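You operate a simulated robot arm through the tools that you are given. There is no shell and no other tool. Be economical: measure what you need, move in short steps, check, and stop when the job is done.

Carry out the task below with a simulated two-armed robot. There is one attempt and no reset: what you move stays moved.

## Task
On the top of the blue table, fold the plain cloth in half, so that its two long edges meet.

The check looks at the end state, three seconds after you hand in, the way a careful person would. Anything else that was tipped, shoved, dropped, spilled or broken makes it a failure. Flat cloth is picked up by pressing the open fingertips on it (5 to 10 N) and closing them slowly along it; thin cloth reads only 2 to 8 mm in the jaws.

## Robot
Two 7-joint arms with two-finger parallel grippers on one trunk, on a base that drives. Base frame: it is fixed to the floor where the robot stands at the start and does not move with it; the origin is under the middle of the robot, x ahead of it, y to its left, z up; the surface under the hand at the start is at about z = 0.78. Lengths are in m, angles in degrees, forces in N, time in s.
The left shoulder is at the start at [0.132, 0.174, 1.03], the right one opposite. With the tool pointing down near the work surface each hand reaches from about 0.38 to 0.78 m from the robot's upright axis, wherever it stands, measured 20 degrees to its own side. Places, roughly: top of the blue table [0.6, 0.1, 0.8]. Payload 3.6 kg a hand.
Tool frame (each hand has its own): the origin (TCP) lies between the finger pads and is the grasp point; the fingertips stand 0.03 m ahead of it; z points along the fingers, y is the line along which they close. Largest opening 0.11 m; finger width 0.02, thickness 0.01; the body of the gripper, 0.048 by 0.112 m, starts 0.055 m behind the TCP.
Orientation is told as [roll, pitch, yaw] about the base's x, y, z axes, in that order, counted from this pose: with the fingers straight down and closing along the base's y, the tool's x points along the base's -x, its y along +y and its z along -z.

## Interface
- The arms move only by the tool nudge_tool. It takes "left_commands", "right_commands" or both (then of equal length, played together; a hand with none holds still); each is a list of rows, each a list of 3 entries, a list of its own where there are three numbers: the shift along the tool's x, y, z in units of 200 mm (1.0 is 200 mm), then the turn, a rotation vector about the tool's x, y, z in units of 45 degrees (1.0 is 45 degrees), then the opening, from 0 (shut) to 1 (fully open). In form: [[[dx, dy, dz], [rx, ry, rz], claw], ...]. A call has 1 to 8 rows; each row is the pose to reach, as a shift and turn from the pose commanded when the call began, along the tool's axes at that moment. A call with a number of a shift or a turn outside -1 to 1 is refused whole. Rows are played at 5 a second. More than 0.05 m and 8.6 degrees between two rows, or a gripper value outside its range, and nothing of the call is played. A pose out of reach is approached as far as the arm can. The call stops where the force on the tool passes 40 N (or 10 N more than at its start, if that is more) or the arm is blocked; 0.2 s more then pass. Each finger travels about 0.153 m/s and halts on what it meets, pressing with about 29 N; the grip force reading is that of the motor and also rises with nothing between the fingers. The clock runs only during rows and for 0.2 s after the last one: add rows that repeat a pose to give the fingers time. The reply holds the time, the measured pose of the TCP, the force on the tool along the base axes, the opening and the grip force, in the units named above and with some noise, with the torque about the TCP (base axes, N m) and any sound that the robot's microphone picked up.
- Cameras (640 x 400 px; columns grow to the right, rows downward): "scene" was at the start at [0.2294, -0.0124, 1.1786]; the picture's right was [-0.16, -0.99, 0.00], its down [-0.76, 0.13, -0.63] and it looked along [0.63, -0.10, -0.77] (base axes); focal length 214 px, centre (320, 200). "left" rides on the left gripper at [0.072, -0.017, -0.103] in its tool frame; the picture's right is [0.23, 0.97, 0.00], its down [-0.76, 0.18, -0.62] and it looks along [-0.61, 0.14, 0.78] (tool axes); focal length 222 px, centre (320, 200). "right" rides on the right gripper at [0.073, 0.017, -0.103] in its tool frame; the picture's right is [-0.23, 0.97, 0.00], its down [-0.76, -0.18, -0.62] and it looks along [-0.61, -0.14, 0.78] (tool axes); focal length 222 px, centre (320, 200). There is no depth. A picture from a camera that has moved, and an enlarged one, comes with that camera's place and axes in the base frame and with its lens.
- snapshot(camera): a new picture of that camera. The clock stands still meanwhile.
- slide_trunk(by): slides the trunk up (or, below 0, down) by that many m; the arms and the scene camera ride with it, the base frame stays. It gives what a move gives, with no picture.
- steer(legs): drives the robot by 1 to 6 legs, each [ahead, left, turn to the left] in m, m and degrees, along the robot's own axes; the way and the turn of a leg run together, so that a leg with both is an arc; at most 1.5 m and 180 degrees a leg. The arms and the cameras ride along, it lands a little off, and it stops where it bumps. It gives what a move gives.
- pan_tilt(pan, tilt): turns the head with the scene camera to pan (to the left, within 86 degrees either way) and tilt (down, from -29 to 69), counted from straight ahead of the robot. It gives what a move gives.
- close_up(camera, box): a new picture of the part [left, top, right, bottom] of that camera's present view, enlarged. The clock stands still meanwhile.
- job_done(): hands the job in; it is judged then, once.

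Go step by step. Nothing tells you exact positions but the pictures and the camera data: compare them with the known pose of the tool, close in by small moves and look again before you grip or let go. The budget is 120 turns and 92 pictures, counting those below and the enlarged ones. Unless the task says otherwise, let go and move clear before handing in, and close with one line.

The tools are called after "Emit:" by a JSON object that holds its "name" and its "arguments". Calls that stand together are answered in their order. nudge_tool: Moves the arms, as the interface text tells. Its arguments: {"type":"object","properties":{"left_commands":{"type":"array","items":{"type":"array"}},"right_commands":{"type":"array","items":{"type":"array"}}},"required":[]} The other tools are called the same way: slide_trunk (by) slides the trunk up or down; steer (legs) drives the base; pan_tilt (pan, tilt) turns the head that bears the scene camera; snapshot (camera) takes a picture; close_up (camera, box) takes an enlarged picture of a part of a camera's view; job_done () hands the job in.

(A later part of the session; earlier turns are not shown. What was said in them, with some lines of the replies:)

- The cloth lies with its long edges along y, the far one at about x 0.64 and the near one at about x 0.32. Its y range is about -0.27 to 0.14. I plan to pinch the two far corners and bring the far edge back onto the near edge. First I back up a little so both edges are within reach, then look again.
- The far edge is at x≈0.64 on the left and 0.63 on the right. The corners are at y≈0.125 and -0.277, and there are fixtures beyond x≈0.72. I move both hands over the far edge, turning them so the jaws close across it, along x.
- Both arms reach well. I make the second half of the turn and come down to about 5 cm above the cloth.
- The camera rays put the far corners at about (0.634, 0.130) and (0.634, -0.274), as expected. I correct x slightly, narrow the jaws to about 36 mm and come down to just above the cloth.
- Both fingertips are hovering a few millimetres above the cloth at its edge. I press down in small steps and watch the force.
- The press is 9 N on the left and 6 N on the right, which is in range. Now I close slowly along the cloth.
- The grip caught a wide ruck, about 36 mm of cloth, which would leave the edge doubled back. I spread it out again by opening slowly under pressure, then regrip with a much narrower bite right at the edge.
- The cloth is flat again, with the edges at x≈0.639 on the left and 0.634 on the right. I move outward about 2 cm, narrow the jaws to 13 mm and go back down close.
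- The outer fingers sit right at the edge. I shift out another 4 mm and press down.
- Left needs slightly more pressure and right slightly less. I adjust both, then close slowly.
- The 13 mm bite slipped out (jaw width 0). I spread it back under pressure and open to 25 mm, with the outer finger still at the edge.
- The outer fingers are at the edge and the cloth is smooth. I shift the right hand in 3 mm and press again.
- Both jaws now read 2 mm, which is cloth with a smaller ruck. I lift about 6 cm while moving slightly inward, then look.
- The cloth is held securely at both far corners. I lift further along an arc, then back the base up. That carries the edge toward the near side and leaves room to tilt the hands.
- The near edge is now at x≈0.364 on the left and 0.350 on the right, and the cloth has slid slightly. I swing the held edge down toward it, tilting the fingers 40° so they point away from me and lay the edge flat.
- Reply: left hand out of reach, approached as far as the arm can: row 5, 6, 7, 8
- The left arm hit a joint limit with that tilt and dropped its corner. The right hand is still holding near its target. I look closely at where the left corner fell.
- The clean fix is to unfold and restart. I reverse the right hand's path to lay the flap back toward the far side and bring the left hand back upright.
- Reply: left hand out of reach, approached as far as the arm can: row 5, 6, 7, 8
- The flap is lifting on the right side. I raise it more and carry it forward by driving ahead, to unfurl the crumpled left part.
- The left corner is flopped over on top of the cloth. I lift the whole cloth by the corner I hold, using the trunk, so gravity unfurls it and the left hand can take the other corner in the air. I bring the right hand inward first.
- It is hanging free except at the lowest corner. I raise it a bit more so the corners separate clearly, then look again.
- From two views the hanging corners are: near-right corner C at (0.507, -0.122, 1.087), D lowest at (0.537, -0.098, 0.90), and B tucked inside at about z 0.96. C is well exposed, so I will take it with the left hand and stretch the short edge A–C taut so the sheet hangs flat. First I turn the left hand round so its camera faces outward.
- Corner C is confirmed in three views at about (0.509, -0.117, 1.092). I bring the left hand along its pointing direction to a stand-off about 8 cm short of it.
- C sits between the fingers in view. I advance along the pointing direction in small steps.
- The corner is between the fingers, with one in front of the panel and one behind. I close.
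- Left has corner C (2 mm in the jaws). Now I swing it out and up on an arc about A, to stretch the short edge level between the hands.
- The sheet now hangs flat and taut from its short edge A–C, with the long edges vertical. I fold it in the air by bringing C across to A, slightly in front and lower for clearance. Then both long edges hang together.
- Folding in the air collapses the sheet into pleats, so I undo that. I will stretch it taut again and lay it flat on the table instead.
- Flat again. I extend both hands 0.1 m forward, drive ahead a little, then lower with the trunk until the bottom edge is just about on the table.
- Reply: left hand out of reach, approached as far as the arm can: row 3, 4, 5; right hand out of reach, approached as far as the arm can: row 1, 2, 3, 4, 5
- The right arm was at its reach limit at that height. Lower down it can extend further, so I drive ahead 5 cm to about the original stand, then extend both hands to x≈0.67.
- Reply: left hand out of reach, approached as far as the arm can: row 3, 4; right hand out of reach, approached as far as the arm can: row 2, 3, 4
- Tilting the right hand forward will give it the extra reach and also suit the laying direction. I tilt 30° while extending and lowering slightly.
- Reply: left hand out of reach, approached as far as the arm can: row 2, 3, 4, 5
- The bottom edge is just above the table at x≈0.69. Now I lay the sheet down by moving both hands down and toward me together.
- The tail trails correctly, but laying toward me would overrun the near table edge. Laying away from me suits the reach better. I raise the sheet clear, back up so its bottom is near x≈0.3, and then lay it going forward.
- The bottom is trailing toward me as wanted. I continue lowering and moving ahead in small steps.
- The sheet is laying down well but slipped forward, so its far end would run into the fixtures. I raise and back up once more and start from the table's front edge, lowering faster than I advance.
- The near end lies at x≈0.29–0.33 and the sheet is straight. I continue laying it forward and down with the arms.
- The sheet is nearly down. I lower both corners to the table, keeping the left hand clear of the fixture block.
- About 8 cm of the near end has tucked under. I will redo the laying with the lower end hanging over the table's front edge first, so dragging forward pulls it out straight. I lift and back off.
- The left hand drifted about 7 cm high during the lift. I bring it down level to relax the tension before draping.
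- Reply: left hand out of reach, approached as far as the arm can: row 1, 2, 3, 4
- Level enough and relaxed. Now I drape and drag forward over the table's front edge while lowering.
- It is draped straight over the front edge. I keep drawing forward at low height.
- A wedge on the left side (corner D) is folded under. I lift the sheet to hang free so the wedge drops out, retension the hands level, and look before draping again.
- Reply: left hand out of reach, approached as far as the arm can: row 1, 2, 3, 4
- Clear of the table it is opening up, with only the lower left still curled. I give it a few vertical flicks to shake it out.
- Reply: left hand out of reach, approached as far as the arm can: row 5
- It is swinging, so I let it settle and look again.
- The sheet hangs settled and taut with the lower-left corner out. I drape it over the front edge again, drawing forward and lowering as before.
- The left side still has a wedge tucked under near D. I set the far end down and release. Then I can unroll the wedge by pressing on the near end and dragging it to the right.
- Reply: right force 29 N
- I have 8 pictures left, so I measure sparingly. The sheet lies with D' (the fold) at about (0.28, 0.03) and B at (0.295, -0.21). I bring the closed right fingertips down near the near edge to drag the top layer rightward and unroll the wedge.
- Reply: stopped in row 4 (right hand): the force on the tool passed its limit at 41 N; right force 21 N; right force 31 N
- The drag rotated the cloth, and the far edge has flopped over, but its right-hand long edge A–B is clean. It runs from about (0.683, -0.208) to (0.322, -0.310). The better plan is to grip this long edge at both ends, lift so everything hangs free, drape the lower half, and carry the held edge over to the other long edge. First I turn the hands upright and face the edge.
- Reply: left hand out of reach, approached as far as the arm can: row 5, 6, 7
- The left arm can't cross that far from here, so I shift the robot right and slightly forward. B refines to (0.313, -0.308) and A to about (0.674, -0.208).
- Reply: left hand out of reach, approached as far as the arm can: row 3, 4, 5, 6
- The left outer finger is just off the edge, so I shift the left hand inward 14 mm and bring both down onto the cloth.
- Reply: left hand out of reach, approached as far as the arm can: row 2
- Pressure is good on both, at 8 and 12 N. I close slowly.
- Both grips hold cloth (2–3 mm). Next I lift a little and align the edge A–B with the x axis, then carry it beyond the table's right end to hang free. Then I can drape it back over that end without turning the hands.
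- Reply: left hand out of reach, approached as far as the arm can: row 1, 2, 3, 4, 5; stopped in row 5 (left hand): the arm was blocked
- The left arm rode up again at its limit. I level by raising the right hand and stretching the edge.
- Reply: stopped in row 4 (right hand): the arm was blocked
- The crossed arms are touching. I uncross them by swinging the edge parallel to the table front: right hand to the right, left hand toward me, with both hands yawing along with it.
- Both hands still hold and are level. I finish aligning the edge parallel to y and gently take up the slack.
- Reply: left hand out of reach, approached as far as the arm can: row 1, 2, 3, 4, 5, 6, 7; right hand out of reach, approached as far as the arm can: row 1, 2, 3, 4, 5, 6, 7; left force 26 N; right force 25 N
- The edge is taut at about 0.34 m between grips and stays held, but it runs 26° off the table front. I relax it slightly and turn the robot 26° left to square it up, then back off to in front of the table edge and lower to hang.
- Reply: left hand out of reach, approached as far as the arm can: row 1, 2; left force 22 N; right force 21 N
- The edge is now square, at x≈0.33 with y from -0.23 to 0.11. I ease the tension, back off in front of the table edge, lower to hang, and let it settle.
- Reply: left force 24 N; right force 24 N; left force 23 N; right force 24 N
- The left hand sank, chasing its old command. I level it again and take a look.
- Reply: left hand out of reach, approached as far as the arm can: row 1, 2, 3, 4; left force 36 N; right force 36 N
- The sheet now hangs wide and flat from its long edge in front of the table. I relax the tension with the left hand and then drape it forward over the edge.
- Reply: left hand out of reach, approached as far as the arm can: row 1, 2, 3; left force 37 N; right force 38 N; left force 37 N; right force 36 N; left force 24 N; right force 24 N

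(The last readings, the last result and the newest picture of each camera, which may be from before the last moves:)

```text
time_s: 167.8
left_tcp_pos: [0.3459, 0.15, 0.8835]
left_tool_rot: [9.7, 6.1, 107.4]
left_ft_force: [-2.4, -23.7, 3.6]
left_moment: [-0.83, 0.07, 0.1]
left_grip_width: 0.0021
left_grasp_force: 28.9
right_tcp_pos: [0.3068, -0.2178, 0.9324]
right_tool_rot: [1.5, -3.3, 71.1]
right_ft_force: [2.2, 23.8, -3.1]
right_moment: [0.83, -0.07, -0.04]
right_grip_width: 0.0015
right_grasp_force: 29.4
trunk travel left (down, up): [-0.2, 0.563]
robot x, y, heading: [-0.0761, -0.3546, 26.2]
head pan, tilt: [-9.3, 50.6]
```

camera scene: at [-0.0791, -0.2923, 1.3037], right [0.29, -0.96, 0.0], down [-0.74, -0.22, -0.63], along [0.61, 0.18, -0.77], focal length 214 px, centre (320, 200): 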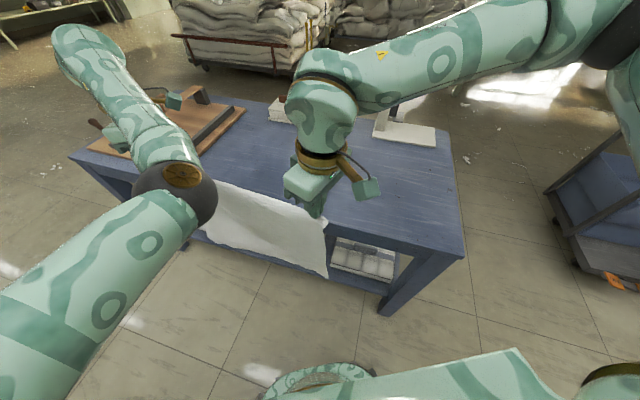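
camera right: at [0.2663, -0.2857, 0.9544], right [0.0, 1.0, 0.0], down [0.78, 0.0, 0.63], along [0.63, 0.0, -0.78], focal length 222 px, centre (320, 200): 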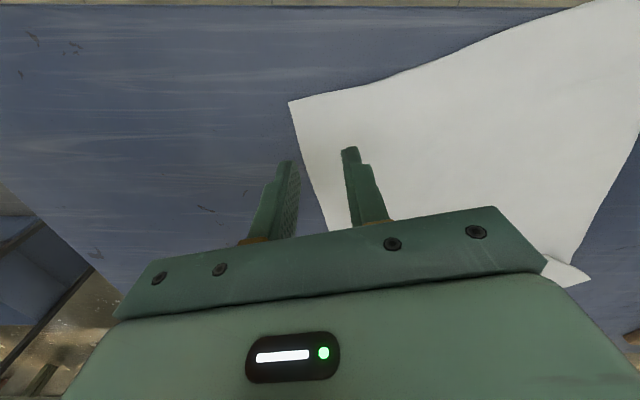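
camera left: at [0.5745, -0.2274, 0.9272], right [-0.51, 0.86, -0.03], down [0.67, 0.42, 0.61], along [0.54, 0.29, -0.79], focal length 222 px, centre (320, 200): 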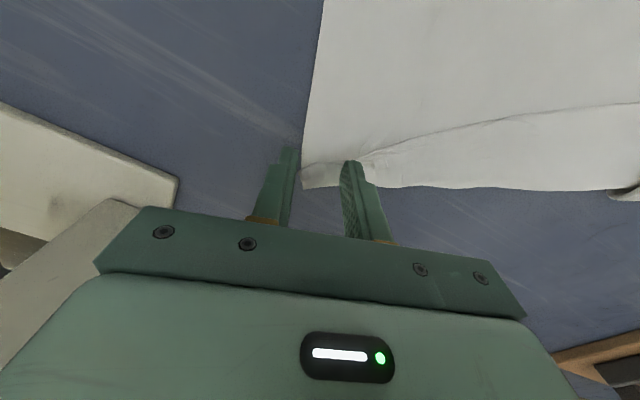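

Left is slipping slightly under tension. I ease it with the right hand, level off, and then keep advancing at this low height.

Emit:
{"name": "nudge_tool", "arguments": {"right_commands": [[[-0.06, -0.03, 0.07], [0, 0, 0], 0], [[-0.12, -0.07, 0.15], [0, 0, 0], 0], [[-0.17, -0.1, 0.225], [0, 0, 0], 0], [[-0.19, -0.1, 0.225], [0, 0, 0], 0]]}}

Emit:
{"name": "steer", "arguments": {"legs": [[0.09, -0.044, 0]]}}

```text
time_s: 168.8
left_tcp_pos: [0.346, 0.1506, 0.884]
left_tool_rot: [9.9, 6.1, 107.5]
left_ft_force: [1.1, -0.1, -0.3]
left_moment: [-0.01, -0.01, 0.01]
left_grip_width: 0.0018
left_grasp_force: 29.0
right_tcp_pos: [0.3401, -0.1877, 0.8882]
right_tool_rot: [1.5, -3.1, 71.2]
right_ft_force: [-0.4, 0.0, -0.8]
right_moment: [0.01, 0.02, -0.03]
right_grip_width: 0.0014
right_grasp_force: 29.8
trunk travel left (down, up): [-0.2, 0.563]
robot x, y, heading: [-0.0753, -0.3532, 26.0]
head pan, tilt: [-9.3, 50.6]
```

```text
time_s: 169.9
left_tcp_pos: [0.4474, 0.1525, 0.8827]
left_tool_rot: [9.9, 6.1, 107.6]
left_ft_force: [0.3, -0.8, -0.7]
left_moment: [-0.02, 0.03, -0.04]
left_grip_width: 0.0021
left_grasp_force: 29.5
right_tcp_pos: [0.4415, -0.1848, 0.8877]
right_tool_rot: [1.6, -3.2, 71.3]
right_ft_force: [0.4, 0.2, -0.2]
right_moment: [0.02, 0.01, -0.01]
right_grip_width: 0.0017
right_grasp_force: 29.3
trunk travel left (down, up): [-0.2, 0.563]
robot x, y, heading: [0.0253, -0.353, 25.9]
head pan, tilt: [-9.3, 50.6]
```

Everything is tension-free and level at x≈0.445. I draw the last stretch with the arms so the base stays clear of the table.

Emit:
{"name": "nudge_tool", "arguments": {"left_commands": [[[0.03, -0.1, 0.02], [0, 0, 0], 0], [[0.06, -0.2, 0.04], [0, 0, 0], 0], [[0.1, -0.3, 0.06], [0, 0, 0], 0], [[0.13, -0.4, 0.08], [0, 0, 0], 0], [[0.166, -0.524, 0.1], [0, 0, 0], 0], [[0.166, -0.524, 0.1], [0, 0, 0], 0]], "right_commands": [[[-0.035, -0.1, 0.02], [0, 0, 0], 0], [[-0.07, -0.2, 0.04], [0, 0, 0], 0], [[-0.1, -0.3, 0.06], [0, 0, 0], 0], [[-0.135, -0.4, 0.08], [0, 0, 0], 0], [[-0.176, -0.52, 0.1], [0, 0, 0], 0], [[-0.176, -0.52, 0.1], [0, 0, 0], 0]]}}

```text
time_s: 171.3
left_tcp_pos: [0.5347, 0.1474, 0.8539]
left_tool_rot: [9.8, 6.1, 107.7]
left_ft_force: [-0.1, -0.1, -0.6]
left_moment: [-0.01, 0.01, 0.0]
left_grip_width: 0.0018
left_grasp_force: 28.9
left hand out of reach, approached as far as the arm can: row 5, 6
right_tcp_pos: [0.511, -0.183, 0.8739]
right_tool_rot: [1.4, -3.1, 71.4]
right_ft_force: [-0.5, -0.5, -0.3]
right_moment: [0.01, 0.0, 0.0]
right_grip_width: 0.0015
right_grasp_force: 29.5
right hand out of reach, approached as far as the arm can: row 4, 5, 6
trunk travel left (down, up): [-0.2, 0.563]
robot x, y, heading: [0.03, -0.355, 26.2]
head pan, tilt: [-9.3, 50.6]
```

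Emit:
{"name": "steer", "arguments": {"legs": [[0.036, -0.0176, 0]]}}

Emit:
{"name": "snapshot", "arguments": {"camera": "scene"}}

```text
time_s: 172.2
left_tcp_pos: [0.5461, 0.1466, 0.8547]
left_tool_rot: [9.9, 6.0, 107.6]
left_ft_force: [0.6, 0.6, 1.1]
left_moment: [0.01, -0.01, 0.02]
left_grip_width: 0.0019
left_grasp_force: 28.8
right_tcp_pos: [0.5226, -0.1841, 0.8739]
right_tool_rot: [1.2, -3.1, 71.3]
right_ft_force: [0.1, 0.3, 0.5]
right_moment: [0.02, -0.02, 0.0]
right_grip_width: 0.0014
right_grasp_force: 28.8
trunk travel left (down, up): [-0.2, 0.563]
robot x, y, heading: [0.0408, -0.3543, 25.9]
head pan, tilt: [-9.3, 50.6]
stopped in leg 1: the robot was blocked; the commanded pose is now the measured one
```

```text
1 pictures are left
camera scene: at [0.2242, -0.2751, 1.2314], right [0.29, -0.96, 0.0], down [-0.74, -0.22, -0.63], along [0.61, 0.18, -0.77], focal length 214 px, centre (320, 200)
```

scene: 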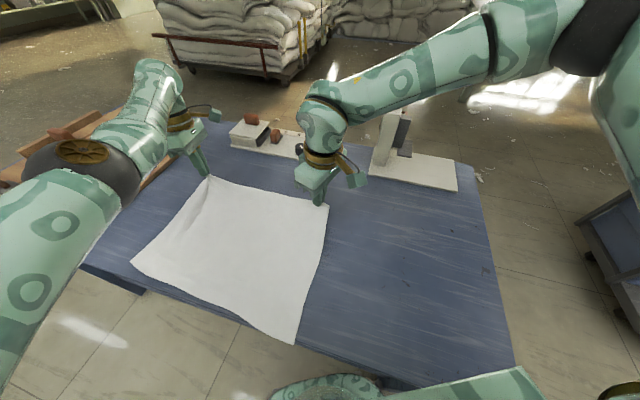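

The long edge C–D lies straight and flat from (0.295, 0.183) to (0.254, -0.217), nearly 0.40 m, so the sheet is fully open. I pull the right side about 2–3 cm further onto the table, then lift the held edge to start folding it back.

Emit:
{"name": "nudge_tool", "arguments": {"left_commands": [[[0, -0.02, 0.02], [0, 0, 0], 0], [[0.01, -0.04, 0.04], [0, 0, 0], 0], [[0.015, -0.05, 0.05], [0, 0, 0], 0], [[0.015, -0.05, 0.05], [0, 0, 0], 0]], "right_commands": [[[-0.015, -0.05, 0.04], [0, 0, 0.11], 0], [[-0.03, -0.1, 0.08], [0, 0, 0.22], 0], [[-0.05, -0.15, 0.12], [0, 0, 0.33], 0], [[-0.06, -0.18, 0.12], [0, 0, 0.33], 0]]}}

```text
time_s: 173.2
left_tcp_pos: [0.5459, 0.146, 0.8428]
left_tool_rot: [9.8, 6.1, 107.6]
left_ft_force: [0.4, -0.1, 0.1]
left_moment: [0.0, 0.02, -0.03]
left_grip_width: 0.0019
left_grasp_force: 29.2
left hand out of reach, approached as far as the arm can: row 1, 2, 3, 4
right_tcp_pos: [0.56, -0.1825, 0.8495]
right_tool_rot: [2.3, -2.6, 56.3]
right_ft_force: [0.7, 0.2, 0.8]
right_moment: [0.01, 0.0, -0.03]
right_grip_width: 0.0016
right_grasp_force: 28.7
trunk travel left (down, up): [-0.2, 0.563]
robot x, y, heading: [0.0352, -0.3547, 26.3]
head pan, tilt: [-9.3, 50.6]
```

Emit:
{"name": "nudge_tool", "arguments": {"left_commands": [[[-0.01, 0.03, -0.09], [0, 0, 0], 0], [[-0.03, 0.09, -0.18], [0, 0, 0], 0], [[-0.05, 0.16, -0.27], [0, 0, 0], 0], [[-0.07, 0.22, -0.34], [0, 0, 0], 0], [[-0.09, 0.285, -0.4], [0, 0, 0], 0]], "right_commands": [[[0.02, 0.03, -0.09], [0, 0, 0], 0], [[0.06, 0.09, -0.18], [0, 0, 0], 0], [[0.1, 0.15, -0.27], [0, 0, 0], 0], [[0.14, 0.2, -0.34], [0, 0, 0], 0], [[0.17, 0.25, -0.4], [0, 0, 0], 0]]}}

Emit:
{"name": "steer", "arguments": {"legs": [[-0.115, 0.057, 0]]}}

```text
time_s: 174.4
left_tcp_pos: [0.4955, 0.1587, 0.9278]
left_tool_rot: [9.7, 6.1, 107.5]
left_ft_force: [-0.3, 0.6, 0.5]
left_moment: [-0.05, -0.01, 0.04]
left_grip_width: 0.0019
left_grasp_force: 29.1
right_tcp_pos: [0.4991, -0.1881, 0.9304]
right_tool_rot: [2.2, -2.8, 56.3]
right_ft_force: [1.1, -0.6, -0.4]
right_moment: [-0.01, 0.0, 0.03]
right_grip_width: 0.0016
right_grasp_force: 29.1
trunk travel left (down, up): [-0.2, 0.563]
robot x, y, heading: [0.0398, -0.3525, 26.0]
head pan, tilt: [-9.3, 50.6]
```

```text
time_s: 175.6
left_tcp_pos: [0.3683, 0.1607, 0.9285]
left_tool_rot: [9.7, 6.1, 107.4]
left_ft_force: [0.1, 0.6, -0.3]
left_moment: [-0.03, -0.02, 0.02]
left_grip_width: 0.002
left_grasp_force: 28.9
right_tcp_pos: [0.3737, -0.186, 0.9311]
right_tool_rot: [2.2, -2.7, 56.4]
right_ft_force: [-0.1, 0.3, 0.5]
right_moment: [-0.02, -0.01, 0.02]
right_grip_width: 0.0014
right_grasp_force: 29.1
trunk travel left (down, up): [-0.2, 0.563]
robot x, y, heading: [-0.0839, -0.3485, 26.2]
head pan, tilt: [-9.3, 50.6]
```

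I complete the arc, taking the held edge down onto the near edge.

Emit:
{"name": "nudge_tool", "arguments": {"left_commands": [[[-0.03, 0.05, 0.06], [0, 0, 0], 0], [[-0.05, 0.09, 0.14], [0, 0, 0], 0], [[-0.07, 0.12, 0.24], [0, 0, 0], 0], [[-0.085, 0.145, 0.34], [0, 0, 0], 0], [[-0.095, 0.16, 0.43], [0, 0, 0], 0], [[-0.1, 0.17, 0.51], [0, 0, 0], 0], [[-0.1, 0.17, 0.51], [0, 0, 0], 0]], "right_commands": [[[0.06, 0.09, 0.06], [0, 0, 0], 0], [[0.11, 0.17, 0.14], [0, 0, 0], 0], [[0.15, 0.23, 0.24], [0, 0, 0], 0], [[0.18, 0.28, 0.34], [0, 0, 0], 0], [[0.2, 0.31, 0.43], [0, 0, 0], 0], [[0.215, 0.325, 0.51], [0, 0, 0], 0], [[0.215, 0.325, 0.51], [0, 0, 0], 0]]}}

```text
time_s: 177.2
left_tcp_pos: [0.3185, 0.1543, 0.8324]
left_tool_rot: [9.8, 6.1, 107.6]
left_ft_force: [0.1, 0.8, -0.7]
left_moment: [0.02, 0.0, 0.03]
left_grip_width: 0.0021
left_grasp_force: 28.9
right_tcp_pos: [0.2955, -0.1786, 0.8288]
right_tool_rot: [2.2, -2.6, 56.4]
right_ft_force: [0.8, -0.9, 0.0]
right_moment: [0.0, 0.01, 0.05]
right_grip_width: 0.0016
right_grasp_force: 29.0
trunk travel left (down, up): [-0.2, 0.563]
robot x, y, heading: [-0.0884, -0.3512, 26.1]
head pan, tilt: [-9.3, 50.6]
```

Emit:
{"name": "close_up", "arguments": {"camera": "scene", "box": [130, 140, 370, 300]}}

```text
2.50 times, centred on (250, 220) of scene
camera zoom: at [0.0983, -0.2728, 1.2313], right [0.29, -0.96, 0.0], down [-0.74, -0.22, -0.63], along [0.61, 0.18, -0.77], focal length 536 px, centre (495, 150)
```

zoom: 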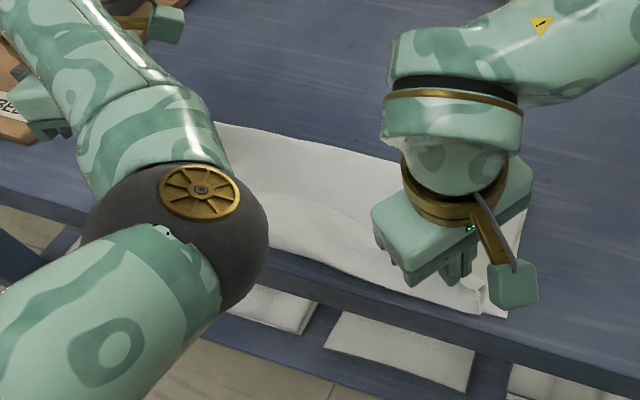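

The fold looks good: the near edge's right corner is at (0.278, -0.231), and the held edge is about 2 cm short in x and 2 cm too far left. I shift the held edge by that much, lower it, and release slowly.

Emit:
{"name": "nudge_tool", "arguments": {"left_commands": [[[0.03, 0.05, 0.02], [0, 0, 0], 0], [[0.06, 0.1, 0.05], [0, 0, 0], 0], [[0.06, 0.1, 0.085], [0, 0, 0], 0], [[0.06, 0.1, 0.085], [0, 0, 0], 0.04], [[0.06, 0.1, 0.085], [0, 0, 0], 0.09], [[0.06, 0.1, 0.085], [0, 0, 0], 0.14], [[0.06, 0.1, 0.085], [0, 0, 0], 0.2], [[0.06, 0.1, 0.085], [0, 0, 0], 0.26]], "right_commands": [[[0.06, 0.01, 0.02], [0, 0, 0], 0], [[0.133, 0.02, 0.04], [0, 0, 0], 0], [[0.133, 0.02, 0.065], [0, 0, 0], 0], [[0.133, 0.02, 0.065], [0, 0, 0], 0.04], [[0.133, 0.02, 0.065], [0, 0, 0], 0.09], [[0.133, 0.02, 0.065], [0, 0, 0], 0.14], [[0.133, 0.02, 0.065], [0, 0, 0], 0.2], [[0.133, 0.02, 0.065], [0, 0, 0], 0.26]]}}

```text
time_s: 179.0
left_tcp_pos: [0.306, 0.1423, 0.8169]
left_tool_rot: [9.6, 6.0, 107.5]
left_ft_force: [-2.2, 1.4, 15.6]
left_moment: [0.17, -0.16, 0.02]
left_grip_width: 0.0261
left_grasp_force: 0.1
left hand out of reach, approached as far as the arm can: row 2, 3, 4, 5, 6, 7, 8
right_tcp_pos: [0.2777, -0.1983, 0.8146]
right_tool_rot: [2.1, -2.7, 56.5]
right_ft_force: [0.5, 0.0, 0.0]
right_moment: [-0.02, -0.01, -0.04]
right_grip_width: 0.0286
right_grasp_force: 0.0
trunk travel left (down, up): [-0.2, 0.563]
robot x, y, heading: [-0.0873, -0.349, 26.0]
head pan, tilt: [-9.3, 50.6]
```

Both hands have let go. I lift straight clear of the cloth, first with the arms and then with the trunk.

Emit:
{"name": "nudge_tool", "arguments": {"left_commands": [[[0, 0, -0.08], [0, 0, 0], 0.28], [[0, 0, -0.2], [0, 0, 0], 0.28], [[0, 0, -0.35], [0, 0, 0], 0.28], [[0, 0, -0.5], [0, 0, 0], 0.28], [[0, 0, -0.65], [0, 0, 0], 0.28]], "right_commands": [[[0, 0, -0.08], [0, 0, 0], 0.28], [[0, 0, -0.2], [0, 0, 0], 0.28], [[0, 0, -0.35], [0, 0, 0], 0.28], [[0, 0, -0.5], [0, 0, 0], 0.28], [[0, 0, -0.65], [0, 0, 0], 0.28]]}}

Emit:
{"name": "slide_trunk", "arguments": {"by": 0.1}}

```text
time_s: 180.2
left_tcp_pos: [0.3248, 0.1693, 0.9437]
left_tool_rot: [9.8, 6.1, 107.5]
left_ft_force: [-0.2, -0.2, 0.7]
left_moment: [-0.02, -0.03, 0.03]
left_grip_width: 0.031
left_grasp_force: 0.0
left hand out of reach, approached as far as the arm can: row 1, 2, 3, 4, 5
right_tcp_pos: [0.2766, -0.2074, 0.9461]
right_tool_rot: [2.0, -2.7, 56.5]
right_ft_force: [-1.0, -0.4, -0.2]
right_moment: [-0.01, 0.0, 0.01]
right_grip_width: 0.0309
right_grasp_force: 0.1
trunk travel left (down, up): [-0.2, 0.563]
robot x, y, heading: [-0.0882, -0.3489, 26.1]
head pan, tilt: [-9.3, 50.6]
```

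```text
time_s: 181.6
left_tcp_pos: [0.3268, 0.1679, 1.0406]
left_tool_rot: [9.8, 6.2, 107.5]
left_ft_force: [0.7, 0.1, -0.9]
left_moment: [0.01, 0.02, 0.03]
left_grip_width: 0.0307
left_grasp_force: 0.1
right_tcp_pos: [0.2791, -0.2076, 1.0448]
right_tool_rot: [2.1, -2.6, 56.4]
right_ft_force: [0.1, -0.2, -0.7]
right_moment: [0.0, -0.01, -0.01]
right_grip_width: 0.0308
right_grasp_force: 0.1
trunk travel left (down, up): [-0.3, 0.463]
robot x, y, heading: [-0.0919, -0.3493, 25.9]
head pan, tilt: [-9.3, 50.6]
```

Both hands are empty and clear of the cloth, and there are no pictures left to check with, so I hand in.

Emit:
{"name": "job_done", "arguments": {}}

```text
The job is handed in.
```

I folded the cloth lengthwise on the blue table, bringing one long edge back onto the other, and handed in, but I could not check the final state. My last picture, taken just before letting go, showed the top edge about 2 cm short and 2 cm too far left. I corrected for that blind. The pinched corners may also be slightly curled, and the robot base bumped something, probably the table, once on the way.
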